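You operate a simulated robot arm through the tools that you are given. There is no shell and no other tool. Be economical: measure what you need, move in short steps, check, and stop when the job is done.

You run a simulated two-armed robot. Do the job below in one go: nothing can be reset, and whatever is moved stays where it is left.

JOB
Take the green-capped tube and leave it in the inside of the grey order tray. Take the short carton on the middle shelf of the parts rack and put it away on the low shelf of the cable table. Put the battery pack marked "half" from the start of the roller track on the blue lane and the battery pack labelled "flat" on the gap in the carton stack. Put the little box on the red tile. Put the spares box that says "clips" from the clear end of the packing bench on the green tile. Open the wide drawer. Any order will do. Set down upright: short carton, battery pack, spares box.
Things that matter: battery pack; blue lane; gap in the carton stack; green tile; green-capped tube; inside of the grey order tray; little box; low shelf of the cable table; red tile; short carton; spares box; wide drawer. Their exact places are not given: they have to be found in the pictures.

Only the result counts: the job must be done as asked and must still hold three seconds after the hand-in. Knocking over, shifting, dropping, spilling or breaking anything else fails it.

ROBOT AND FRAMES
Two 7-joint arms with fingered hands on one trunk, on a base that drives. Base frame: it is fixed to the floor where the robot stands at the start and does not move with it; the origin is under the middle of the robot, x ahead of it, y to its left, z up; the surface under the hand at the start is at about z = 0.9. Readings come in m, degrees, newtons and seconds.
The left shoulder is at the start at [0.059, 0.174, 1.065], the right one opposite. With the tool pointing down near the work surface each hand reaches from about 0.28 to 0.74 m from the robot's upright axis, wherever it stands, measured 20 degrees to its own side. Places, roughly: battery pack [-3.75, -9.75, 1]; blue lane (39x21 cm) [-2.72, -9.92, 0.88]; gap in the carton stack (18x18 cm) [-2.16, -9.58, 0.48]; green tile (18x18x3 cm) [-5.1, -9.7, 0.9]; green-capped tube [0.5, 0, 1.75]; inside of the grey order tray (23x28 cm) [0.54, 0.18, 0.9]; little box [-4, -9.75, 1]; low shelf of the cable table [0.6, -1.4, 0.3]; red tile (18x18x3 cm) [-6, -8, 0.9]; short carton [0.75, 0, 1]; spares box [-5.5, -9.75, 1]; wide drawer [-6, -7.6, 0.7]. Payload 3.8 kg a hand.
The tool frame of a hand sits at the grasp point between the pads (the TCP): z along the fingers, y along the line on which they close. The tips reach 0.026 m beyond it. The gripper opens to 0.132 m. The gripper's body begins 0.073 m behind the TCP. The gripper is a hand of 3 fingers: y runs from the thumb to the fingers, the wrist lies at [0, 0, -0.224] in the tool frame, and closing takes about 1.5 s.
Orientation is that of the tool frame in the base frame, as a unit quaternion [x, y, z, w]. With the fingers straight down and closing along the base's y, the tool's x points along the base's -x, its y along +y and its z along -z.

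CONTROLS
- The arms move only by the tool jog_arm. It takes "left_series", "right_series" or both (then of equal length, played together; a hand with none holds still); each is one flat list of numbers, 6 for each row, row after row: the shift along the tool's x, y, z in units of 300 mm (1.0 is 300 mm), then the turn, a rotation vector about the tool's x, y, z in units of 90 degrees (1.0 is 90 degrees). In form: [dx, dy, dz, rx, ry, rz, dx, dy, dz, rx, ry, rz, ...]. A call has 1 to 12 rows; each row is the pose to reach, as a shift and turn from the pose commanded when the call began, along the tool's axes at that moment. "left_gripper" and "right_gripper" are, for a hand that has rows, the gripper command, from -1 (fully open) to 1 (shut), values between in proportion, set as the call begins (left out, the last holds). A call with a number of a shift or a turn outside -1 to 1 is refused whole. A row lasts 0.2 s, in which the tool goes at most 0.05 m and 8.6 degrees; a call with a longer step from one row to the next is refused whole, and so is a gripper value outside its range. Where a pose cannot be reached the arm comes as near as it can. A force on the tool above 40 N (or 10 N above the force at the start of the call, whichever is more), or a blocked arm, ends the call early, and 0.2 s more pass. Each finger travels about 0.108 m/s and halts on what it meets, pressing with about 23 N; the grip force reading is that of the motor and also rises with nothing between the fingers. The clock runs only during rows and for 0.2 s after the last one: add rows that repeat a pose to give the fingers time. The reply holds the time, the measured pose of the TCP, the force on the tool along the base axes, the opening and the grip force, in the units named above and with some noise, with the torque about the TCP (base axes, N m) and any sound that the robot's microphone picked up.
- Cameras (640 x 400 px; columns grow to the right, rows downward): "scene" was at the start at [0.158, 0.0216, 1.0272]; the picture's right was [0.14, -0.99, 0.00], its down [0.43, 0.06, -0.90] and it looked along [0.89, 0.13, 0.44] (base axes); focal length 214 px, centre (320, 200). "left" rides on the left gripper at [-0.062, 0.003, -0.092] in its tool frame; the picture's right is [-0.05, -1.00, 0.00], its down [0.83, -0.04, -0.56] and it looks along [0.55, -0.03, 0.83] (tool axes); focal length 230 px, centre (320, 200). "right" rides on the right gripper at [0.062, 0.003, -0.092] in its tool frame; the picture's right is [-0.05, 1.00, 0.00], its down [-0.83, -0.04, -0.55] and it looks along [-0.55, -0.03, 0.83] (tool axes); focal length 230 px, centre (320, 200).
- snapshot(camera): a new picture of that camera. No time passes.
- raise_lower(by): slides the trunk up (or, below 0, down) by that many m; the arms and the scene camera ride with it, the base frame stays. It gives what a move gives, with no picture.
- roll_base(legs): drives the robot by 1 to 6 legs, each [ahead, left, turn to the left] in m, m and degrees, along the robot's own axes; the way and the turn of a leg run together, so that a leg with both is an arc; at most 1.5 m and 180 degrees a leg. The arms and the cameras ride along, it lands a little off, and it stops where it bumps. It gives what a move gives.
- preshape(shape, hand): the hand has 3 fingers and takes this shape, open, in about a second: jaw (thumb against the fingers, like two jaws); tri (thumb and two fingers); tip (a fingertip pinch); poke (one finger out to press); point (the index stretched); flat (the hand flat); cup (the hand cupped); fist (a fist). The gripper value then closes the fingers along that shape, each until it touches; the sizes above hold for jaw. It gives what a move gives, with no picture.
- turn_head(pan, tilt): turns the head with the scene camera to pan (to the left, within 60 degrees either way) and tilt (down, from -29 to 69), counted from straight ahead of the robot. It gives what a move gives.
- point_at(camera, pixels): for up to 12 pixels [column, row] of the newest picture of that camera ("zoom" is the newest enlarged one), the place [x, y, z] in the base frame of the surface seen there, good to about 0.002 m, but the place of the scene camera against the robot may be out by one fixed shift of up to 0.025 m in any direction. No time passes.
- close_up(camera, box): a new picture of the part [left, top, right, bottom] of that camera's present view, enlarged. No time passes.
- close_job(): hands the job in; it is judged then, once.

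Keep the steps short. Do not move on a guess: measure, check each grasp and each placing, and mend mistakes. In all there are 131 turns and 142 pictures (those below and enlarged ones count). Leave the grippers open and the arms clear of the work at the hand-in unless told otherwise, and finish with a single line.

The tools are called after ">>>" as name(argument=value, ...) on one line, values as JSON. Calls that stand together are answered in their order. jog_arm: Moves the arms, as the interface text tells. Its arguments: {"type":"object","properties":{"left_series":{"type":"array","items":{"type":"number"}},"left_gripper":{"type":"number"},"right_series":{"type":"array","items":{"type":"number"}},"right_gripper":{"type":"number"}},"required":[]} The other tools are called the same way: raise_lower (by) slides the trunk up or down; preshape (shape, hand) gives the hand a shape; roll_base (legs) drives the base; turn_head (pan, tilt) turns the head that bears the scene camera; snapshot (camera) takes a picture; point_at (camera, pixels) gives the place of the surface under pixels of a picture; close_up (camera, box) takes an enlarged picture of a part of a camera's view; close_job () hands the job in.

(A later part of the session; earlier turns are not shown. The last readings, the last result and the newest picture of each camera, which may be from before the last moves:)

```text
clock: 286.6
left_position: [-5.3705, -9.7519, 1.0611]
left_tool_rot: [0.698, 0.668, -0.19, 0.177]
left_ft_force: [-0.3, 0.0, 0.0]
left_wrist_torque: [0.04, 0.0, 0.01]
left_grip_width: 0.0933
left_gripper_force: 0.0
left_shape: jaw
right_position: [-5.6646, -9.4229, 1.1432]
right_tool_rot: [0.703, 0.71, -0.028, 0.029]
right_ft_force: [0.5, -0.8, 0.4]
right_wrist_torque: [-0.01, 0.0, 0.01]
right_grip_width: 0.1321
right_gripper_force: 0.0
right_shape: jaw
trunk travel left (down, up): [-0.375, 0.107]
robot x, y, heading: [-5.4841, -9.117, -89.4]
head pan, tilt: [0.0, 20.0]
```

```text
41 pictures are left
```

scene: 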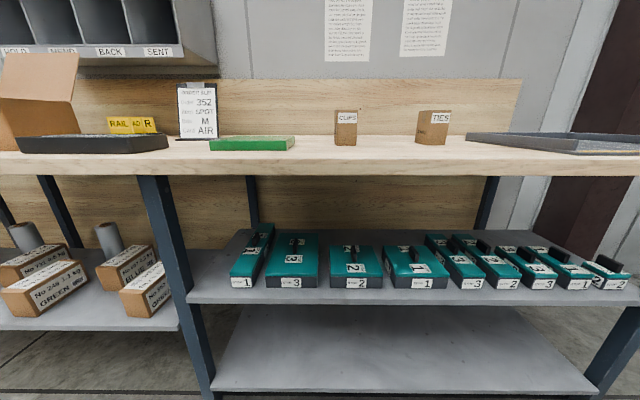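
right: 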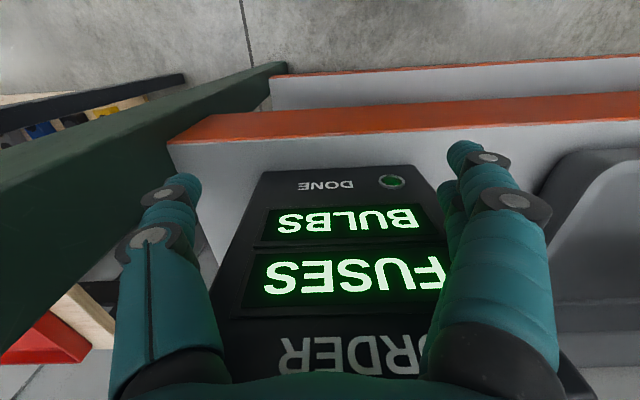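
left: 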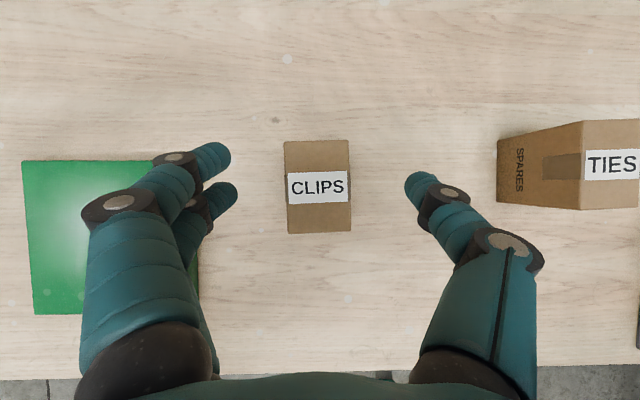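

Centred. Descend 12.5 cm.

>>> jog_arm(left_series=[0.042, 0, 0.072, 0, 0, 0, 0.083, 0, 0.144, 0, 0, 0, 0.125, 0, 0.217, 0, 0, 0, 0.167, 0, 0.289, 0, 0, 0, 0.208, 0, 0.361, 0, 0, 0, 0.208, 0, 0.361, 0, 0, 0])

>>> jog_arm(left_series=[0, 0, 0, 0, 0, 0, 0, 0, 0, 0, 0, 0, 0, 0, 0, 0, 0, 0, 0, 0, 0, 0, 0, 0, 0, 0, 0, 0, 0, 0], left_gripper=1)

>>> snapshot(camera="left")

```text
clock: 288.0
left_position: [-5.3725, -9.7503, 0.9371]
left_tool_rot: [0.698, 0.668, -0.189, 0.177]
left_ft_force: [-0.2, 0.2, 0.0]
left_wrist_torque: [-0.03, -0.01, -0.02]
left_grip_width: 0.0934
left_gripper_force: 0.0
left_shape: jaw
right_position: [-5.6659, -9.4216, 1.143]
right_tool_rot: [0.703, 0.71, -0.029, 0.03]
right_ft_force: [-0.2, 0.1, -0.2]
right_wrist_torque: [-0.01, -0.01, -0.03]
right_grip_width: 0.1318
right_gripper_force: 0.1
right_shape: jaw
trunk travel left (down, up): [-0.375, 0.107]
robot x, y, heading: [-5.484, -9.1161, -89.3]
head pan, tilt: [0.0, 20.0]
```

```text
clock: 289.2
left_position: [-5.3709, -9.7521, 0.9373]
left_tool_rot: [0.698, 0.667, -0.19, 0.177]
left_ft_force: [0.3, -0.7, 0.7]
left_wrist_torque: [-0.01, -0.01, 0.0]
left_grip_width: 0.05
left_gripper_force: 22.3
left_shape: jaw
right_position: [-5.6661, -9.4231, 1.1434]
right_tool_rot: [0.702, 0.711, -0.028, 0.03]
right_ft_force: [-0.1, -0.1, 0.7]
right_wrist_torque: [0.01, 0.01, 0.02]
right_grip_width: 0.132
right_gripper_force: 0.0
right_shape: jaw
trunk travel left (down, up): [-0.375, 0.107]
robot x, y, heading: [-5.4838, -9.1152, -89.4]
head pan, tilt: [0.0, 20.0]
```

```text
40 pictures are left
```

left: 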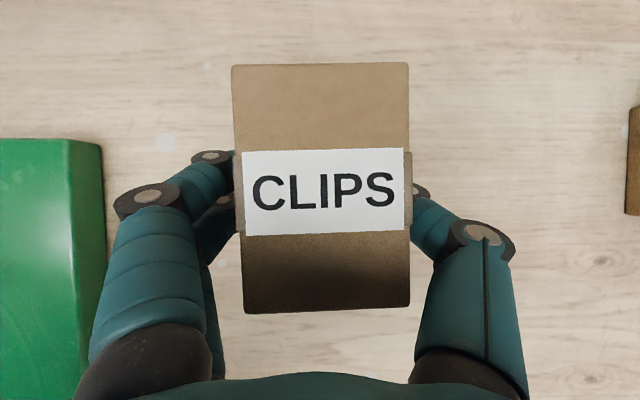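

Gripped. Lift 7 cm and strafe the base left 0.234, back 0.06 to bring it over the tile.

>>> jog_arm(left_series=[-0.042, 0, -0.072, 0, 0, 0, -0.083, 0, -0.144, 0, 0, 0, -0.117, 0, -0.202, 0, 0, 0, -0.117, 0, -0.202, 0, 0, 0])

>>> roll_base(legs=[[-0.06, 0.234, 0]])

>>> snapshot(camera="left")

```text
clock: 290.2
left_position: [-5.3704, -9.752, 1.0063]
left_tool_rot: [0.698, 0.668, -0.189, 0.176]
left_ft_force: [-0.3, -0.3, -2.0]
left_wrist_torque: [0.01, 0.0, 0.03]
left_grip_width: 0.0502
left_gripper_force: 22.6
left_shape: jaw
right_position: [-5.6646, -9.4228, 1.1421]
right_tool_rot: [0.703, 0.71, -0.028, 0.029]
right_ft_force: [-0.3, 0.1, 0.2]
right_wrist_torque: [0.03, -0.01, -0.02]
right_grip_width: 0.1322
right_gripper_force: 0.2
right_shape: jaw
trunk travel left (down, up): [-0.375, 0.107]
robot x, y, heading: [-5.4853, -9.1129, -89.5]
head pan, tilt: [0.0, 20.0]
```

```text
clock: 292.9
left_position: [-5.1344, -9.6883, 1.0066]
left_tool_rot: [0.697, 0.668, -0.19, 0.178]
left_ft_force: [0.1, 0.6, -2.2]
left_wrist_torque: [0.04, -0.01, -0.01]
left_grip_width: 0.05
left_gripper_force: 23.5
left_shape: jaw
right_position: [-5.4302, -9.36, 1.143]
right_tool_rot: [0.702, 0.711, -0.029, 0.03]
right_ft_force: [-0.3, 0.2, 0.7]
right_wrist_torque: [-0.01, 0.02, -0.01]
right_grip_width: 0.1317
right_gripper_force: 0.1
right_shape: jaw
trunk travel left (down, up): [-0.375, 0.107]
robot x, y, heading: [-5.2511, -9.0532, -89.4]
head pan, tilt: [0.0, 20.0]
```

```text
39 pictures are left
```

left: 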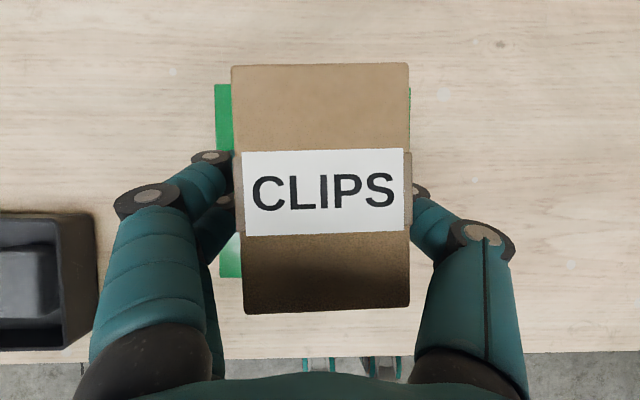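

Centred on the tile. Lower with a soft approach.

>>> jog_arm(left_series=[0.035, 0, 0.06, 0, 0, 0, 0.065, 0, 0.112, 0, 0, 0, 0.07, 0, 0.121, 0, 0, 0, 0.075, 0, 0.13, 0, 0, 0, 0.078, 0, 0.135, 0, 0, 0])

```text
clock: 294.1
left_position: [-5.1332, -9.6884, 0.9611]
left_tool_rot: [0.697, 0.669, -0.189, 0.177]
left_ft_force: [0.6, 0.2, 1.2]
left_wrist_torque: [0.01, 0.0, 0.01]
left_grip_width: 0.0499
left_gripper_force: 22.9
left_shape: jaw
right_position: [-5.4294, -9.3603, 1.1423]
right_tool_rot: [0.702, 0.711, -0.029, 0.029]
right_ft_force: [0.3, 0.0, 1.4]
right_wrist_torque: [-0.02, -0.01, 0.03]
right_grip_width: 0.1317
right_gripper_force: 0.0
right_shape: jaw
trunk travel left (down, up): [-0.375, 0.107]
robot x, y, heading: [-5.2495, -9.0531, -89.3]
head pan, tilt: [0.0, 20.0]
```

Contact (weight gone). Open and rise.

>>> jog_arm(left_series=[0, 0, 0, 0, 0, 0, 0, 0, 0, 0, 0, 0, 0, 0, 0, 0, 0, 0], left_gripper=-0.5)

>>> jog_arm(left_series=[-0.042, 0, -0.072, 0, 0, 0, -0.083, 0, -0.144, 0, 0, 0, -0.125, 0, -0.217, 0, 0, 0, -0.167, 0, -0.289, 0, 0, 0, -0.208, 0, -0.361, 0, 0, 0, -0.25, 0, -0.433, 0, 0, 0])

>>> snapshot(camera="left")

```text
clock: 294.9
left_position: [-5.1339, -9.6878, 0.9595]
left_tool_rot: [0.697, 0.669, -0.189, 0.176]
left_ft_force: [0.4, 0.4, -0.2]
left_wrist_torque: [0.02, 0.01, 0.0]
left_grip_width: 0.0986
left_gripper_force: 0.2
left_shape: jaw
right_position: [-5.4309, -9.36, 1.142]
right_tool_rot: [0.702, 0.711, -0.028, 0.03]
right_ft_force: [-0.6, -0.3, 0.0]
right_wrist_torque: [0.02, -0.01, 0.02]
right_grip_width: 0.1321
right_gripper_force: 0.1
right_shape: jaw
trunk travel left (down, up): [-0.375, 0.107]
robot x, y, heading: [-5.2541, -9.0524, -89.3]
head pan, tilt: [0.0, 20.0]
```

```text
clock: 296.2
left_position: [-5.1329, -9.6894, 1.1118]
left_tool_rot: [0.697, 0.668, -0.189, 0.178]
left_ft_force: [-0.6, -0.1, 0.5]
left_wrist_torque: [-0.01, -0.03, 0.01]
left_grip_width: 0.0989
left_gripper_force: 0.0
left_shape: jaw
right_position: [-5.4289, -9.3594, 1.1424]
right_tool_rot: [0.702, 0.711, -0.028, 0.03]
right_ft_force: [0.6, -0.1, -0.5]
right_wrist_torque: [0.0, 0.01, 0.01]
right_grip_width: 0.1319
right_gripper_force: 0.0
right_shape: jaw
trunk travel left (down, up): [-0.375, 0.107]
robot x, y, heading: [-5.2499, -9.0505, -89.0]
head pan, tilt: [0.0, 20.0]
```

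```text
38 pictures are left
```

left: 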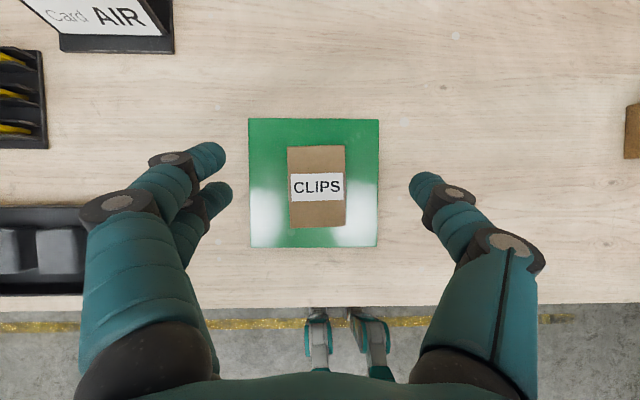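

Spares box placed. Next the little (S) carton near x≈-3.96: back off and strafe left, then view it.

>>> roll_base(legs=[[-0.45, 0, -0.8], [0, 1.15, 0]])

>>> jog_arm(left_series=[0, 0, -0.1, 0, -0.07, 0, 0, 0, -0.2, 0, -0.14, 0, 0, 0, -0.3, 0, -0.21, 0, 0, 0, -0.4, 0, -0.28, 0, 0, 0, -0.5, 0, -0.35, 0, 0, 0, -0.5, 0, -0.42, 0])

>>> snapshot(camera="left")

>>> turn_head(pan=5, tilt=10)

>>> snapshot(camera="scene")

```text
clock: 308.9
left_position: [-3.9995, -9.25, 1.1128]
left_tool_rot: [0.704, 0.661, -0.19, 0.175]
left_ft_force: [0.1, -0.6, -0.2]
left_wrist_torque: [-0.02, -0.02, 0.02]
left_grip_width: 0.0986
left_gripper_force: 0.1
left_shape: jaw
right_position: [-4.2903, -8.9143, 1.1421]
right_tool_rot: [0.709, 0.704, -0.029, 0.029]
right_ft_force: [-1.1, 0.4, 0.1]
right_wrist_torque: [0.0, 0.0, 0.0]
right_grip_width: 0.1317
right_gripper_force: 0.1
right_shape: jaw
trunk travel left (down, up): [-0.375, 0.107]
robot x, y, heading: [-4.1041, -8.6094, -90.5]
head pan, tilt: [0.0, 20.0]
```

```text
clock: 310.3
left_position: [-3.9935, -9.1752, 1.2401]
left_tool_rot: [0.603, 0.569, -0.409, 0.38]
left_ft_force: [-0.2, 1.0, -0.2]
left_wrist_torque: [0.0, 0.01, 0.01]
left_grip_width: 0.0985
left_gripper_force: 0.1
left_shape: jaw
right_position: [-4.2917, -8.9149, 1.1417]
right_tool_rot: [0.709, 0.704, -0.028, 0.03]
right_ft_force: [-1.0, 0.1, -0.5]
right_wrist_torque: [0.0, 0.01, 0.0]
right_grip_width: 0.1317
right_gripper_force: 0.1
right_shape: jaw
trunk travel left (down, up): [-0.375, 0.107]
robot x, y, heading: [-4.1036, -8.6117, -90.5]
head pan, tilt: [0.0, 20.0]
```

```text
37 pictures are left
```

left: 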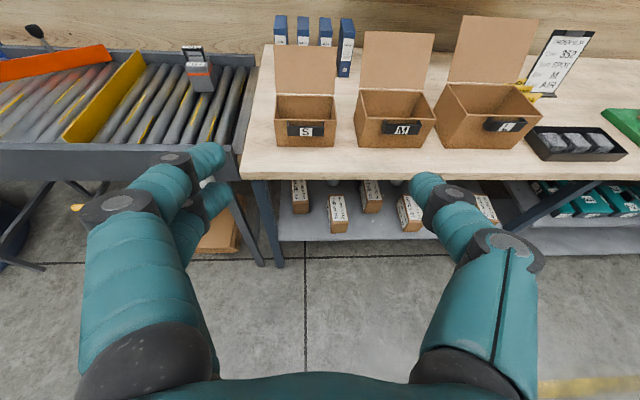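

```text
clock: 311.0
left_position: [-3.9951, -9.1756, 1.2393]
left_tool_rot: [0.604, 0.57, -0.408, 0.381]
left_ft_force: [-0.1, 0.0, -0.1]
left_wrist_torque: [-0.01, 0.01, 0.04]
left_grip_width: 0.0988
left_gripper_force: 0.1
left_shape: jaw
right_position: [-4.2914, -8.9142, 1.1429]
right_tool_rot: [0.709, 0.704, -0.028, 0.03]
right_ft_force: [0.3, 0.2, 0.6]
right_wrist_torque: [-0.01, 0.02, 0.02]
right_grip_width: 0.1317
right_gripper_force: 0.0
right_shape: jaw
trunk travel left (down, up): [-0.375, 0.107]
robot x, y, heading: [-4.1039, -8.6129, -90.5]
head pan, tilt: [5.0, 10.0]
```

```text
36 pictures are left
```

scene: 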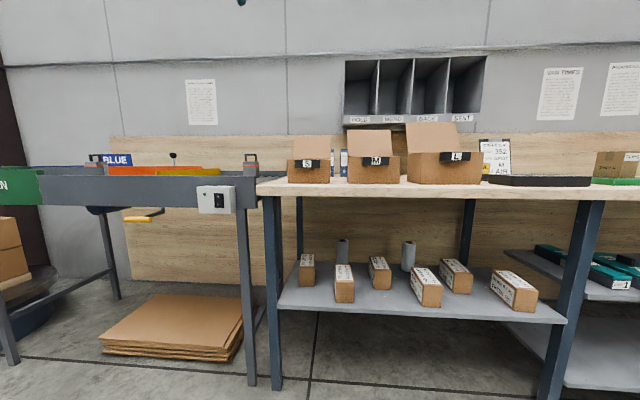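

The little box is the S carton (smallest of S/M/L). Zoom and measure it.

>>> close_up(camera="left", box=[240, 30, 370, 160])

>>> point_at(camera="left", pixels=[[280, 145], [334, 144], [280, 121], [334, 121], [278, 96], [334, 95], [305, 130], [305, 109], [278, 47], [334, 48], [358, 120], [250, 150]])

```text
3.08 times, centred on (305, 95) of left
```

zoom: 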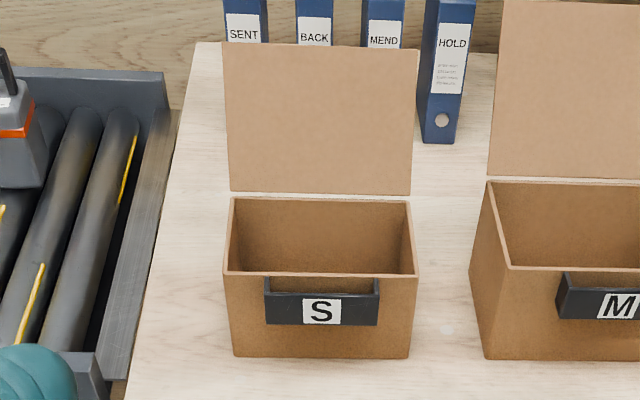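

```text
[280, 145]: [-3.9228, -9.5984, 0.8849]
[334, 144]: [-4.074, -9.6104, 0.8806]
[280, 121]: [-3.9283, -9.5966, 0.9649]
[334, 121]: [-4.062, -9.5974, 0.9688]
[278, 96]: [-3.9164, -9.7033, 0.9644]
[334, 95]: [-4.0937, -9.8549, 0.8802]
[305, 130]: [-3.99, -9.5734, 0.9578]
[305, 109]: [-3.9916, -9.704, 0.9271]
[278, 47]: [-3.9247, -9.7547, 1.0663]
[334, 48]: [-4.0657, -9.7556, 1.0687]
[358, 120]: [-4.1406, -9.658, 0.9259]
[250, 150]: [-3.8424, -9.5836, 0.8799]
```

S box: x -3.918…-4.068, y -9.597…-9.705, rim z≈0.97, flap behind to 1.07. I'll pinch its left side wall (fingers outside, thumb inside). Bring the base in.

>>> roll_base(legs=[[0.5, 0.07, 0.5]])

>>> jog_arm(left_series=[0.09, 0, 0.016, 0, 0.06, 0, 0.18, 0, 0.032, 0, 0.12, 0, 0.27, 0, 0.048, 0, 0.18, 0, 0.36, 0, 0.065, 0, 0.24, 0, 0.45, 0, 0.081, 0, 0.3, 0, 0.54, 0, 0.097, 0, 0.36, 0, 0.637, 0, 0.114, 0, 0.42, 0, 0.637, 0, 0.114, 0, 0.42, 0])

>>> snapshot(camera="left")

```text
clock: 314.0
left_position: [-3.9223, -9.6704, 1.2403]
left_tool_rot: [0.602, 0.572, -0.407, 0.381]
left_ft_force: [-0.3, -0.2, -0.4]
left_wrist_torque: [-0.02, 0.02, -0.01]
left_grip_width: 0.0988
left_gripper_force: 0.1
left_shape: jaw
right_position: [-4.2213, -9.4124, 1.1428]
right_tool_rot: [0.706, 0.707, -0.029, 0.03]
right_ft_force: [0.6, 0.8, -0.4]
right_wrist_torque: [0.05, 0.0, -0.01]
right_grip_width: 0.1318
right_gripper_force: 0.1
right_shape: jaw
trunk travel left (down, up): [-0.375, 0.107]
robot x, y, heading: [-4.0376, -9.1085, -89.9]
head pan, tilt: [5.0, 10.0]
```

```text
clock: 315.8
left_position: [-3.9236, -9.6294, 1.0496]
left_tool_rot: [0.7, 0.665, -0.189, 0.176]
left_ft_force: [0.3, -1.1, 0.2]
left_wrist_torque: [-0.01, -0.02, 0.04]
left_grip_width: 0.0985
left_gripper_force: 0.0
left_shape: jaw
right_position: [-4.2211, -9.4108, 1.1427]
right_tool_rot: [0.706, 0.707, -0.028, 0.03]
right_ft_force: [1.0, 0.1, 0.0]
right_wrist_torque: [0.01, 0.03, 0.01]
right_grip_width: 0.1318
right_gripper_force: 0.0
right_shape: jaw
trunk travel left (down, up): [-0.375, 0.107]
robot x, y, heading: [-4.0388, -9.1085, -90.0]
head pan, tilt: [5.0, 10.0]
```

```text
34 pictures are left
```

left: 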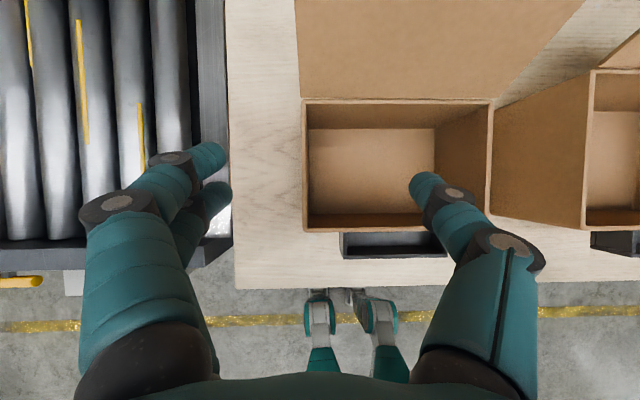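

Thumb will go inside and fingers outside the left wall (column 303). Measure the wall rim.

>>> point_at(camera="left", pixels=[[305, 160], [304, 215], [304, 110], [400, 228], [490, 160], [400, 103], [230, 200], [400, 245]])

```text
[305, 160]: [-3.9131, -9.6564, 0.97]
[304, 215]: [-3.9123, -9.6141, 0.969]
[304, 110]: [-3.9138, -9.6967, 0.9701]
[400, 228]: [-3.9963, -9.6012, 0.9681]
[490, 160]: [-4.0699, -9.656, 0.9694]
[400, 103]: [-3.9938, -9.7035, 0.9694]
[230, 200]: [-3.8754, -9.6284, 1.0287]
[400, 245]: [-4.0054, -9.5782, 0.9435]
```

Wall at x=-3.913. Shift over it, narrow the hand to 0.07, square up 3° and descend so the TCP is 2 cm below the rim.

>>> jog_arm(left_series=[-0.065, 0.039, 0.037, -0.016, 0, -0.028, -0.065, 0.039, 0.037, -0.016, 0, -0.028, -0.03, 0.039, 0.1, -0.016, 0, -0.028, 0.01, 0.039, 0.17, -0.016, 0, -0.028, 0.055, 0.039, 0.245, -0.016, 0, -0.028, 0.101, 0.039, 0.325, -0.016, 0, -0.028, 0.101, 0.039, 0.325, -0.016, 0, -0.028], left_gripper=-0.06)

>>> snapshot(camera="left")

```text
clock: 317.4
left_position: [-3.9119, -9.6516, 0.9508]
left_tool_rot: [0.683, 0.683, -0.185, 0.182]
left_ft_force: [0.4, -0.1, 0.7]
left_wrist_torque: [0.04, 0.01, 0.01]
left_grip_width: 0.0705
left_gripper_force: 0.1
left_shape: jaw
right_position: [-4.2214, -9.4106, 1.1425]
right_tool_rot: [0.707, 0.706, -0.029, 0.029]
right_ft_force: [-0.9, 0.0, -0.1]
right_wrist_torque: [0.0, -0.04, 0.0]
right_grip_width: 0.1319
right_gripper_force: 0.1
right_shape: jaw
trunk travel left (down, up): [-0.375, 0.107]
robot x, y, heading: [-4.0368, -9.1107, -89.9]
head pan, tilt: [5.0, 10.0]
```

```text
33 pictures are left
```

left: 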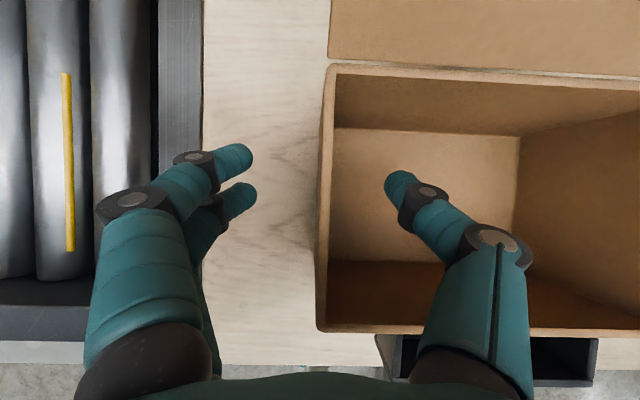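

Wall is between the fingers. Close, then lift 3 cm and check.

>>> jog_arm(left_series=[0, 0, 0, 0, 0, 0, 0, 0, 0, 0, 0, 0, 0, 0, 0, 0, 0, 0, 0, 0, 0, 0, 0, 0, 0, 0, 0, 0, 0, 0], left_gripper=1)

>>> jog_arm(left_series=[-0.025, 0, -0.043, 0, 0, 0, -0.05, 0, -0.087, 0, 0, 0, -0.05, 0, -0.087, 0, 0, 0])

>>> snapshot(camera="left")

>>> snapshot(camera="scene")

```text
clock: 318.6
left_position: [-3.9127, -9.6523, 0.9507]
left_tool_rot: [0.683, 0.682, -0.186, 0.181]
left_ft_force: [0.5, 0.8, 0.3]
left_wrist_torque: [0.01, 0.01, -0.01]
left_grip_width: 0.0
left_gripper_force: 23.2
left_shape: jaw
right_position: [-4.2205, -9.4123, 1.1428]
right_tool_rot: [0.707, 0.706, -0.029, 0.03]
right_ft_force: [0.3, 0.2, -0.7]
right_wrist_torque: [-0.03, 0.02, 0.03]
right_grip_width: 0.1316
right_gripper_force: 0.0
right_shape: jaw
trunk travel left (down, up): [-0.375, 0.107]
robot x, y, heading: [-4.0369, -9.1067, -89.7]
head pan, tilt: [5.0, 10.0]
```

```text
clock: 319.4
left_position: [-3.9119, -9.6523, 0.9803]
left_tool_rot: [0.685, 0.681, -0.186, 0.181]
left_ft_force: [0.2, -1.0, -1.9]
left_wrist_torque: [0.02, -0.11, -0.01]
left_grip_width: 0.0
left_gripper_force: 23.0
left_shape: jaw
right_position: [-4.2218, -9.4114, 1.1431]
right_tool_rot: [0.706, 0.707, -0.028, 0.03]
right_ft_force: [-0.9, 0.2, 0.8]
right_wrist_torque: [-0.01, 0.01, -0.01]
right_grip_width: 0.1319
right_gripper_force: 0.1
right_shape: jaw
trunk travel left (down, up): [-0.375, 0.107]
robot x, y, heading: [-4.0384, -9.108, -90.1]
head pan, tilt: [5.0, 10.0]
```

```text
32 pictures are left
```

left: 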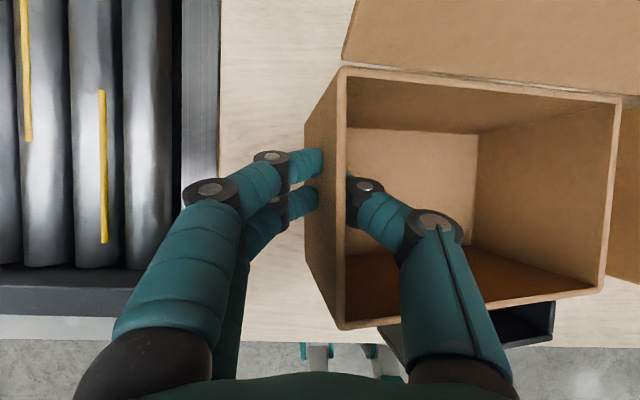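

```text
31 pictures are left
```

scene: 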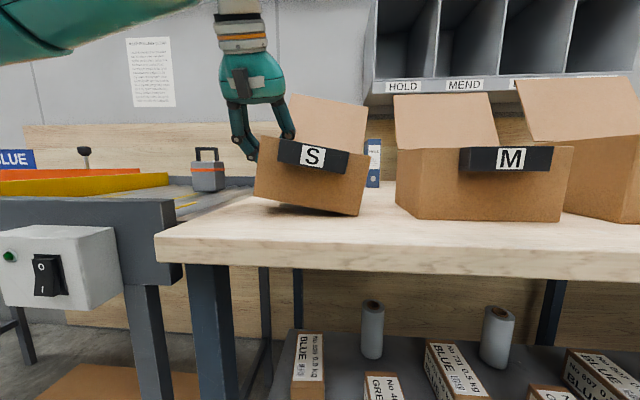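

The box pivots about the pinch, so one hand is not steady. I'll set it back down and add the right hand on the right wall for a two-hand carry.

>>> jog_arm(left_series=[0.025, 0, 0.043, 0, 0, 0, 0.05, 0, 0.087, 0, 0, 0, 0.05, 0, 0.087, 0, 0, 0, 0.05, 0, 0.087, 0, 0, 0, 0.05, 0, 0.087, 0, 0, 0, 0.05, 0, 0.087, 0, 0, 0, 0.05, 0, 0.087, 0, 0, 0, 0.05, 0, 0.087, 0, 0, 0], right_series=[-0.112, 0.072, 0.038, 0, 0, 0, -0.224, 0.145, 0.076, 0, 0, 0, -0.336, 0.217, 0.114, 0, 0, 0, -0.448, 0.29, 0.152, 0, 0, 0, -0.56, 0.362, 0.19, 0, 0, 0, -0.672, 0.435, 0.228, 0, 0, 0, -0.784, 0.507, 0.265, 0, 0, 0, -0.784, 0.507, 0.265, 0, 0, 0], right_gripper=-0.06)

>>> snapshot(camera="right")

>>> snapshot(camera="scene")

```text
clock: 321.2
left_position: [-3.9127, -9.6551, 0.9512]
left_tool_rot: [0.683, 0.683, -0.185, 0.182]
left_ft_force: [0.5, -1.1, 1.4]
left_wrist_torque: [0.0, -0.05, 0.06]
left_grip_width: 0.0
left_gripper_force: 22.8
left_shape: jaw
right_position: [-4.2172, -9.5752, 1.1002]
right_tool_rot: [0.706, 0.707, -0.027, 0.029]
right_ft_force: [1.0, -0.3, -0.4]
right_wrist_torque: [0.04, -0.05, 0.0]
right_grip_width: 0.0701
right_gripper_force: 0.0
right_shape: jaw
right hand out of reach, approached as far as the arm can: row 3, 4, 5, 6, 7, 8
trunk travel left (down, up): [-0.375, 0.107]
robot x, y, heading: [-4.0362, -9.107, -90.0]
head pan, tilt: [5.0, 10.0]
```

```text
30 pictures are left
```

right: 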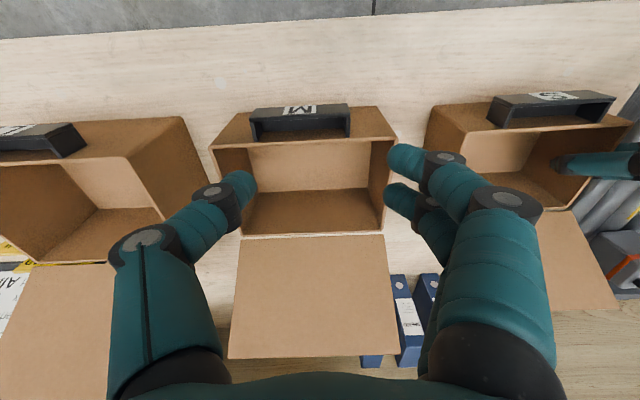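

```text
29 pictures are left
```

scene: 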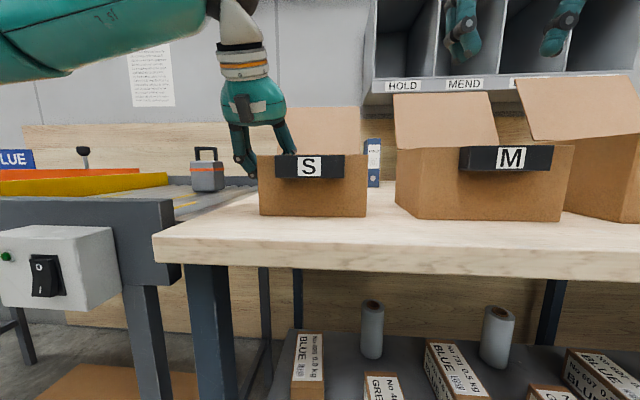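

The right arm can't get there. Instead I'll use the left hand inside the box, spreading the fingers against the front and back walls, so the box hangs level. First release and lift the left hand, and retract the right.

>>> jog_arm(left_series=[0, 0, 0, 0, 0, 0, 0, 0, 0, 0, 0, 0, 0, 0, 0, 0, 0, 0, -0.042, 0, -0.072, 0, 0, 0, -0.083, 0, -0.144, 0, 0, 0, -0.125, 0, -0.217, 0, 0, 0, -0.167, 0, -0.289, 0, 0, 0, -0.183, 0, -0.317, 0, 0, 0], left_gripper=-0.06, right_series=[0.1, -0.07, -0.03, 0, 0, 0, 0.2, -0.14, -0.06, 0, 0, 0, 0.32, -0.21, -0.1, 0, 0, 0, 0.44, -0.28, -0.14, 0, 0, 0, 0.56, -0.35, -0.18, 0, 0, 0, 0.68, -0.42, -0.22, 0, 0, 0, 0.8, -0.5, -0.26, 0, 0, 0, 0.83, -0.57, -0.26, 0, 0, 0])

```text
clock: 323.0
left_position: [-3.9123, -9.6518, 1.0609]
left_tool_rot: [0.684, 0.682, -0.186, 0.181]
left_ft_force: [0.3, -0.3, -0.5]
left_wrist_torque: [0.02, 0.02, -0.02]
left_grip_width: 0.0693
left_gripper_force: 0.0
left_shape: jaw
right_position: [-4.3988, -9.3151, 1.1359]
right_tool_rot: [0.718, 0.696, 0.008, -0.027]
right_ft_force: [-2.3, 0.1, -1.6]
right_wrist_torque: [-0.02, -0.24, -0.02]
right_grip_width: 0.0701
right_gripper_force: 0.0
right_shape: jaw
right hand out of reach, approached as far as the arm can: row 6
trunk travel left (down, up): [-0.375, 0.107]
robot x, y, heading: [-4.041, -9.1084, -90.1]
head pan, tilt: [5.0, 10.0]
```

Now straighten the left hand to vertical over the box centre, then turn it 90°.

>>> jog_arm(left_series=[-0.008, -0.067, -0.015, 0, 0.083, 0, -0.017, -0.133, -0.03, 0, 0.167, 0, -0.025, -0.2, -0.045, 0, 0.25, 0, -0.033, -0.267, -0.058, 0, 0.333, 0, -0.033, -0.267, -0.058, 0, 0.333, 0], left_gripper=0.55)

>>> jog_arm(left_series=[0, 0, 0, 0, 0, -0.091, 0, 0, 0, 0, 0, -0.182, 0, 0, 0, 0, 0, -0.273, 0, 0, 0, 0, 0, -0.364, 0, 0, 0, 0, 0, -0.455, 0, 0, 0, 0, 0, -0.545, 0, 0, 0, 0, 0, -0.636, 0, 0, 0, 0, 0, -0.727, 0, 0, 0, 0, 0, -0.818, 0, 0, 0, 0, 0, -0.909, 0, 0, 0, 0, 0, -1, 0, 0, 0, 0, 0, -1])

>>> snapshot(camera="left")

```text
clock: 324.2
left_position: [-3.9928, -9.6509, 1.082]
left_tool_rot: [0.71, 0.705, -0.002, -0.003]
left_ft_force: [0.5, -0.2, 0.1]
left_wrist_torque: [0.0, 0.06, -0.01]
left_grip_width: 0.0302
left_gripper_force: 0.0
left_shape: jaw
right_position: [-4.3944, -9.3116, 1.1507]
right_tool_rot: [0.706, 0.707, -0.028, 0.029]
right_ft_force: [-0.8, -0.6, -0.3]
right_wrist_torque: [0.05, -0.02, -0.02]
right_grip_width: 0.0702
right_gripper_force: 0.1
right_shape: jaw
trunk travel left (down, up): [-0.375, 0.107]
robot x, y, heading: [-4.0402, -9.1071, -90.2]
head pan, tilt: [5.0, 10.0]
```

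```text
clock: 326.8
left_position: [-3.9907, -9.6515, 1.0812]
left_tool_rot: [0.0, 1.0, -0.001, -0.002]
left_ft_force: [0.1, -0.7, 0.4]
left_wrist_torque: [0.0, -0.02, 0.02]
left_grip_width: 0.03
left_gripper_force: 0.1
left_shape: jaw
right_position: [-4.3949, -9.312, 1.1499]
right_tool_rot: [0.707, 0.706, -0.028, 0.03]
right_ft_force: [-0.3, -0.5, 0.8]
right_wrist_torque: [-0.02, -0.02, 0.0]
right_grip_width: 0.0701
right_gripper_force: 0.0
right_shape: jaw
trunk travel left (down, up): [-0.375, 0.107]
robot x, y, heading: [-4.0414, -9.1078, -89.9]
head pan, tilt: [5.0, 10.0]
```

```text
28 pictures are left
```

left: 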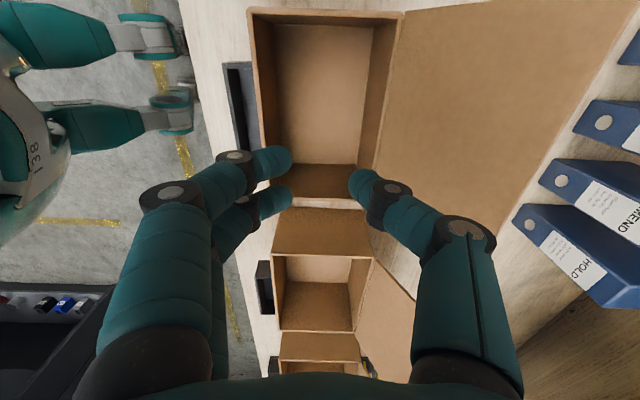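

Centred by the measured coordinates (box centre -3.991, -9.652). Descend into the box and spread the fingers.

>>> jog_arm(left_series=[0, 0, 0.1, 0, 0, 0, 0, 0, 0.2, 0, 0, 0, 0, 0, 0.3, 0, 0, 0, 0, 0, 0.4, 0, 0, 0, 0, 0, 0.49, 0, 0, 0, 0, 0, 0.49, 0, 0, 0])

>>> jog_arm(left_series=[0, 0, 0, 0, 0, 0, 0, 0, 0, 0, 0, 0, 0, 0, 0, 0, 0, 0, 0, 0, 0, 0, 0, 0, 0, 0, 0, 0, 0, 0, 0, 0, 0, 0, 0, 0], left_gripper=-1)

>>> snapshot(camera="left")

```text
clock: 328.0
left_position: [-3.9934, -9.6518, 0.9551]
left_tool_rot: [0.002, 1.0, -0.011, -0.01]
left_ft_force: [4.6, 7.0, 18.5]
left_wrist_torque: [-0.58, 0.04, 0.14]
left_grip_width: 0.023
left_gripper_force: 0.0
left_shape: jaw
right_position: [-4.3953, -9.3116, 1.1512]
right_tool_rot: [0.706, 0.707, -0.028, 0.03]
right_ft_force: [-0.3, 0.3, -0.4]
right_wrist_torque: [0.0, -0.02, -0.02]
right_grip_width: 0.07
right_gripper_force: 0.0
right_shape: jaw
trunk travel left (down, up): [-0.375, 0.107]
robot x, y, heading: [-4.0406, -9.1038, -90.0]
head pan, tilt: [5.0, 10.0]
stopped in row 5 (left hand): the force on the tool passed its limit at 54 N (the readings are from after the stop); the commanded pose is now the measured one
```

```text
clock: 329.4
left_position: [-3.9932, -9.651, 0.9525]
left_tool_rot: [0.002, 1.0, -0.011, -0.01]
left_ft_force: [1.0, -2.3, 24.6]
left_wrist_torque: [0.27, 0.01, 0.03]
left_grip_width: 0.132
left_gripper_force: 0.1
left_shape: jaw
right_position: [-4.3941, -9.3119, 1.1516]
right_tool_rot: [0.706, 0.707, -0.029, 0.03]
right_ft_force: [0.7, 1.0, -0.7]
right_wrist_torque: [-0.01, -0.02, 0.0]
right_grip_width: 0.0701
right_gripper_force: 0.0
right_shape: jaw
trunk travel left (down, up): [-0.375, 0.107]
robot x, y, heading: [-4.0394, -9.108, -90.1]
head pan, tilt: [5.0, 10.0]
```

```text
27 pictures are left
```

left: 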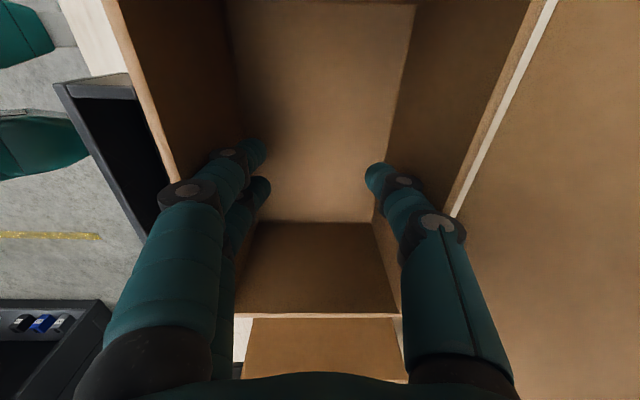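

The fingers are spread against the front and back rims. Try lifting 3 cm and see whether the box follows.

>>> jog_arm(left_series=[0, 0, -0.03, 0, 0, 0, 0, 0, -0.06, 0, 0, 0, 0, 0, -0.1, 0, 0, 0, 0, 0, -0.13, 0, 0, 0, 0, 0, -0.13, 0, 0, 0])

>>> snapshot(camera="scene")

```text
clock: 330.6
left_position: [-3.9939, -9.6521, 0.9893]
left_tool_rot: [0.002, 1.0, -0.008, -0.008]
left_ft_force: [-0.5, -0.4, -1.6]
left_wrist_torque: [-0.06, -0.01, 0.01]
left_grip_width: 0.1322
left_gripper_force: 0.1
left_shape: jaw
right_position: [-4.3944, -9.3132, 1.15]
right_tool_rot: [0.706, 0.707, -0.029, 0.029]
right_ft_force: [0.4, 0.7, 0.3]
right_wrist_torque: [0.0, 0.01, 0.01]
right_grip_width: 0.0699
right_gripper_force: 0.0
right_shape: jaw
trunk travel left (down, up): [-0.375, 0.107]
robot x, y, heading: [-4.0406, -9.1055, -90.1]
head pan, tilt: [5.0, 10.0]
```

```text
26 pictures are left
```

scene: 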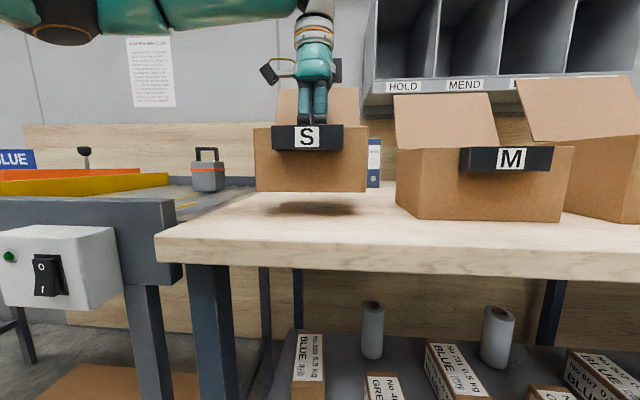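

It works: the box hangs level and is airborne. Raise 6 cm more, back out, and turn right to look toward the red tile.

>>> jog_arm(left_series=[0, 0, -0.05, 0, 0, 0, 0, 0, -0.1, 0, 0, 0, 0, 0, -0.15, 0, 0, 0, 0, 0, -0.2, 0, 0, 0, 0, 0, -0.2, 0, 0, 0])

>>> roll_base(legs=[[-0.3, 0, 0], [-0.3, 0, 0], [0, 0, -45], [0, 0, -45]])

>>> turn_head(pan=-15, tilt=15)

>>> snapshot(camera="scene")

```text
clock: 331.8
left_position: [-3.9929, -9.6505, 1.0506]
left_tool_rot: [0.002, 1.0, -0.008, -0.009]
left_ft_force: [-0.6, -0.7, -1.6]
left_wrist_torque: [-0.02, 0.0, -0.02]
left_grip_width: 0.132
left_gripper_force: 0.1
left_shape: jaw
right_position: [-4.3946, -9.3128, 1.1523]
right_tool_rot: [0.706, 0.707, -0.028, 0.029]
right_ft_force: [0.4, -0.2, 0.2]
right_wrist_torque: [0.02, 0.04, -0.02]
right_grip_width: 0.07
right_gripper_force: 0.1
right_shape: jaw
trunk travel left (down, up): [-0.375, 0.107]
robot x, y, heading: [-4.0381, -9.1042, -90.0]
head pan, tilt: [5.0, 10.0]
```

```text
clock: 339.5
left_position: [-4.5802, -8.5623, 1.0487]
left_tool_rot: [0.703, 0.711, 0.0, -0.013]
left_ft_force: [-0.5, 0.1, -2.0]
left_wrist_torque: [-0.01, 0.03, -0.02]
left_grip_width: 0.1319
left_gripper_force: 0.1
left_shape: jaw
right_position: [-4.2502, -8.156, 1.1501]
right_tool_rot: [0.999, 0.008, -0.042, 0.001]
right_ft_force: [0.4, -0.3, 0.8]
right_wrist_torque: [0.0, 0.02, 0.0]
right_grip_width: 0.07
right_gripper_force: 0.1
right_shape: jaw
trunk travel left (down, up): [-0.375, 0.107]
robot x, y, heading: [-4.0369, -8.507, -178.9]
head pan, tilt: [5.0, 10.0]
```

```text
clock: 340.4
left_position: [-4.5813, -8.5625, 1.0487]
left_tool_rot: [0.703, 0.711, 0.0, -0.013]
left_ft_force: [0.5, -0.8, -2.4]
left_wrist_torque: [0.0, -0.04, 0.03]
left_grip_width: 0.1321
left_gripper_force: 0.0
left_shape: jaw
right_position: [-4.2496, -8.1567, 1.1499]
right_tool_rot: [0.999, 0.008, -0.041, 0.002]
right_ft_force: [-0.1, 0.0, 0.2]
right_wrist_torque: [-0.03, 0.01, 0.0]
right_grip_width: 0.0701
right_gripper_force: 0.1
right_shape: jaw
trunk travel left (down, up): [-0.375, 0.107]
robot x, y, heading: [-4.0358, -8.51, -179.3]
head pan, tilt: [-15.0, 15.0]
```

```text
25 pictures are left
```

scene: 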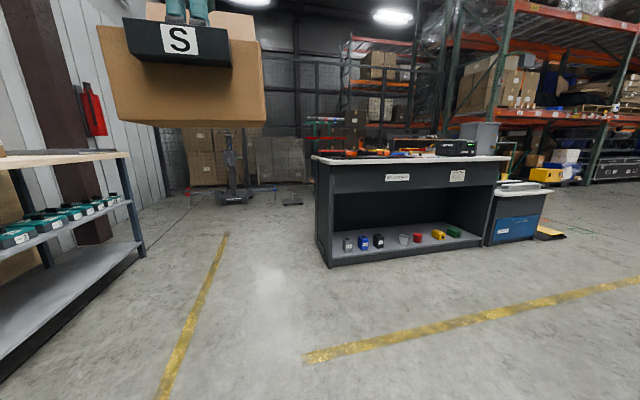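

A counter with a wide top drawer faces me. Zoom and measure.

>>> close_up(camera="scene", box=[290, 120, 530, 270])

>>> point_at(camera="zoom", pixels=[[65, 105], [580, 115], [95, 85], [150, 85], [280, 150], [445, 147], [280, 175], [90, 385], [515, 320], [60, 90], [270, 130], [400, 200]])

```text
2.67 times, centred on (410, 195) of scene
```

zoom: 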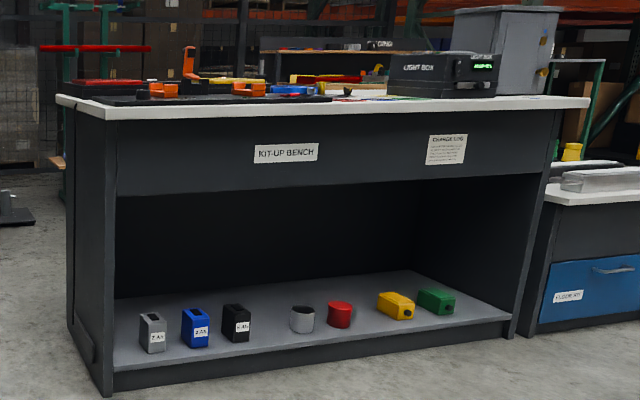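

```text
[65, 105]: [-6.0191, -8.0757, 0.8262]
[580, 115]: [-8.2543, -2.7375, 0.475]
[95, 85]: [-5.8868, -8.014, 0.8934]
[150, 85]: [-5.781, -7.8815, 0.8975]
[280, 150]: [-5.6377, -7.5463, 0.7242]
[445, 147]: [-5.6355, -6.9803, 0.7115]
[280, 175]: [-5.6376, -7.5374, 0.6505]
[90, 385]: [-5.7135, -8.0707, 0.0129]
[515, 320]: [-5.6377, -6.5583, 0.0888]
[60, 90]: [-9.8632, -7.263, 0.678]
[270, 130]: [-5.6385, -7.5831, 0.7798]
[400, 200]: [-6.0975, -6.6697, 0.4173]
```

The red tile seems to lie at the counter's left end (≈-5.9, -8.0). Drive nearer and look from higher up.

>>> roll_base(legs=[[0.75, -0.4, -0.7]])

>>> raise_lower(by=0.1)

>>> turn_head(pan=-10, tilt=25)

>>> snapshot(camera="scene")

```text
clock: 344.8
left_position: [-5.3313, -8.1851, 1.0496]
left_tool_rot: [0.699, 0.715, 0.0, -0.013]
left_ft_force: [0.2, 0.9, -2.2]
left_wrist_torque: [0.04, -0.09, 0.01]
left_grip_width: 0.132
left_gripper_force: 0.1
left_shape: jaw
right_position: [-5.0028, -7.7755, 1.1512]
right_tool_rot: [0.999, 0.013, -0.04, 0.002]
right_ft_force: [0.8, 0.8, 0.4]
right_wrist_torque: [-0.01, 0.02, 0.02]
right_grip_width: 0.0702
right_gripper_force: 0.1
right_shape: jaw
trunk travel left (down, up): [-0.375, 0.107]
robot x, y, heading: [-4.7878, -8.1278, -178.8]
head pan, tilt: [-15.0, 15.0]
```

```text
clock: 346.2
left_position: [-5.3323, -8.1845, 1.1476]
left_tool_rot: [0.699, 0.715, 0.001, -0.012]
left_ft_force: [-0.6, 0.1, -1.8]
left_wrist_torque: [0.0, 0.03, 0.03]
left_grip_width: 0.1319
left_gripper_force: 0.0
left_shape: jaw
right_position: [-5.0044, -7.7758, 1.2506]
right_tool_rot: [0.999, 0.013, -0.039, 0.001]
right_ft_force: [-0.2, 0.8, -0.8]
right_wrist_torque: [0.01, 0.0, 0.01]
right_grip_width: 0.0699
right_gripper_force: 0.1
right_shape: jaw
trunk travel left (down, up): [-0.475, 0.007]
robot x, y, heading: [-4.7869, -8.1284, -178.4]
head pan, tilt: [-15.0, 15.0]
```

```text
clock: 346.9
left_position: [-5.3297, -8.1848, 1.1475]
left_tool_rot: [0.7, 0.714, -0.001, -0.012]
left_ft_force: [-0.4, 0.1, -1.1]
left_wrist_torque: [0.06, 0.02, 0.01]
left_grip_width: 0.1322
left_gripper_force: 0.2
left_shape: jaw
right_position: [-5.0046, -7.7748, 1.2518]
right_tool_rot: [0.999, 0.013, -0.041, 0.001]
right_ft_force: [-0.3, 0.2, 0.1]
right_wrist_torque: [-0.01, 0.04, -0.01]
right_grip_width: 0.0702
right_gripper_force: 0.0
right_shape: jaw
trunk travel left (down, up): [-0.475, 0.007]
robot x, y, heading: [-4.7857, -8.1281, -178.4]
head pan, tilt: [-10.0, 25.0]
```

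```text
23 pictures are left
```

scene: 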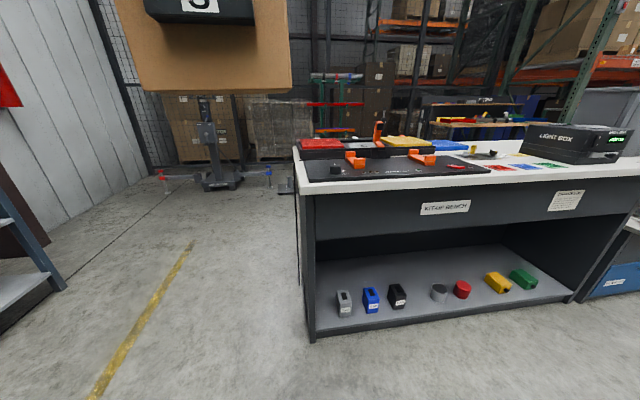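

>>> close_up(camera="scene", box=[285, 110, 585, 210])

>>> point_at(camera="zoom", pixels=[[50, 80], [120, 78], [60, 95], [250, 75], [350, 85], [35, 105], [55, 165], [430, 145], [450, 125], [550, 130], [240, 130], [40, 90]])

```text
2.13 times, centred on (435, 160) of scene
```

zoom: 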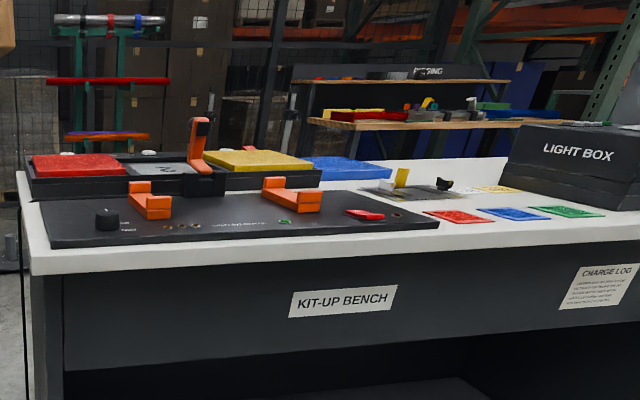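

```text
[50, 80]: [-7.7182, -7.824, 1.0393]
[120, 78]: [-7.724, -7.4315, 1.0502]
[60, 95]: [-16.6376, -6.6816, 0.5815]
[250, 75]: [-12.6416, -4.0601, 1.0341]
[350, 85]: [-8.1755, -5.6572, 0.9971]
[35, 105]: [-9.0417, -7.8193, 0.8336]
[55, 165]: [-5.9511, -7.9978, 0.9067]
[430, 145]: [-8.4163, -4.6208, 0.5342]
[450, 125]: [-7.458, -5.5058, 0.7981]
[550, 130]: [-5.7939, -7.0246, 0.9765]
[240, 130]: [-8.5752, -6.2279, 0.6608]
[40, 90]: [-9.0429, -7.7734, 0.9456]
```

>>> point_at(camera="zoom", pixels=[[37, 158], [118, 155], [37, 174], [123, 171], [80, 165], [37, 190], [140, 165], [200, 130], [150, 190], [150, 210], [33, 200], [30, 268]])

```text
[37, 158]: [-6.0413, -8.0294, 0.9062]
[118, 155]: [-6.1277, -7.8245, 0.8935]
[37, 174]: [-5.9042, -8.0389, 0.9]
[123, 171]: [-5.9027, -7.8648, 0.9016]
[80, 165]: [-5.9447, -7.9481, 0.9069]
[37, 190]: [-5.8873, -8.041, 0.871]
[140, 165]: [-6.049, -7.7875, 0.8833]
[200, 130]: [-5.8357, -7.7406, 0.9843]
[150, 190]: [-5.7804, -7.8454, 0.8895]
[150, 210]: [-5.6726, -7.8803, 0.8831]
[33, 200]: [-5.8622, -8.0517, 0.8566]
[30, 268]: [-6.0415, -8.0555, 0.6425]
```

Red tile centre ≈(-5.995, -7.937), top ≈0.894 (scene shift applied). It's best reached from the counter's south end. Drive around: left, ahead, then turn right to face +y.

>>> roll_base(legs=[[0, 0.5, -0.8], [0.58, 0, -0.4], [0.58, 0, -0.4], [0, 0, -45], [0, 0, -44]])

>>> turn_head(pan=0, tilt=35)

>>> snapshot(camera="scene")

```text
clock: 361.6
left_position: [-5.9947, -8.0794, 1.1496]
left_tool_rot: [1.0, 0.008, 0.008, -0.009]
left_ft_force: [-0.3, -0.4, -2.0]
left_wrist_torque: [0.0, 0.02, 0.02]
left_grip_width: 0.1317
left_gripper_force: 0.0
left_shape: jaw
right_position: [-5.5877, -8.4106, 1.2512]
right_tool_rot: [0.713, -0.7, -0.03, -0.029]
right_ft_force: [-0.5, 0.4, 0.1]
right_wrist_torque: [0.04, 0.01, 0.05]
right_grip_width: 0.07
right_gripper_force: 0.1
right_shape: jaw
trunk travel left (down, up): [-0.475, 0.007]
robot x, y, heading: [-5.9393, -8.6217, 90.7]
head pan, tilt: [-10.0, 25.0]
```

```text
clock: 362.3
left_position: [-5.9949, -8.081, 1.1487]
left_tool_rot: [1.0, 0.008, 0.009, -0.009]
left_ft_force: [-0.2, 0.2, -2.5]
left_wrist_torque: [-0.01, 0.04, 0.0]
left_grip_width: 0.1321
left_gripper_force: 0.1
left_shape: jaw
right_position: [-5.5881, -8.4103, 1.2509]
right_tool_rot: [0.714, -0.699, -0.03, -0.028]
right_ft_force: [-0.6, 1.0, 0.7]
right_wrist_torque: [-0.03, 0.02, 0.01]
right_grip_width: 0.07
right_gripper_force: 0.0
right_shape: jaw
trunk travel left (down, up): [-0.475, 0.007]
robot x, y, heading: [-5.9461, -8.6237, 91.0]
head pan, tilt: [0.0, 35.0]
```

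```text
21 pictures are left
```

scene: 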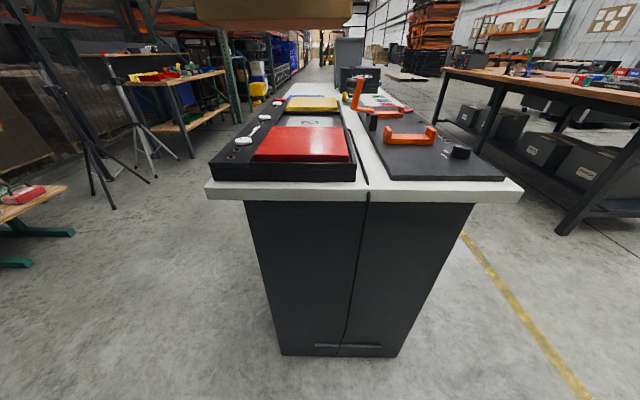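

Clear view of the red tile. Measure its corners.

>>> point_at(camera="scene", pixels=[[272, 129], [344, 127], [257, 157], [347, 158], [303, 143], [235, 165], [225, 155], [300, 120], [300, 185], [215, 195]])

```text
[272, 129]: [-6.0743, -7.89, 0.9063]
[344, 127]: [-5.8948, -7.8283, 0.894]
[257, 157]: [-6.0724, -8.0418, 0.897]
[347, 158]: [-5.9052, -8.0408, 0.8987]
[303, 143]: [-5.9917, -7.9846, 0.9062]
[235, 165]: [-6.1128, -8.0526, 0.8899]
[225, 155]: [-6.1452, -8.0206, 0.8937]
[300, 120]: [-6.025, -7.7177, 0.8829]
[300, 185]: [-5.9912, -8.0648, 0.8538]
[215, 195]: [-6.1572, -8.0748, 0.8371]
```

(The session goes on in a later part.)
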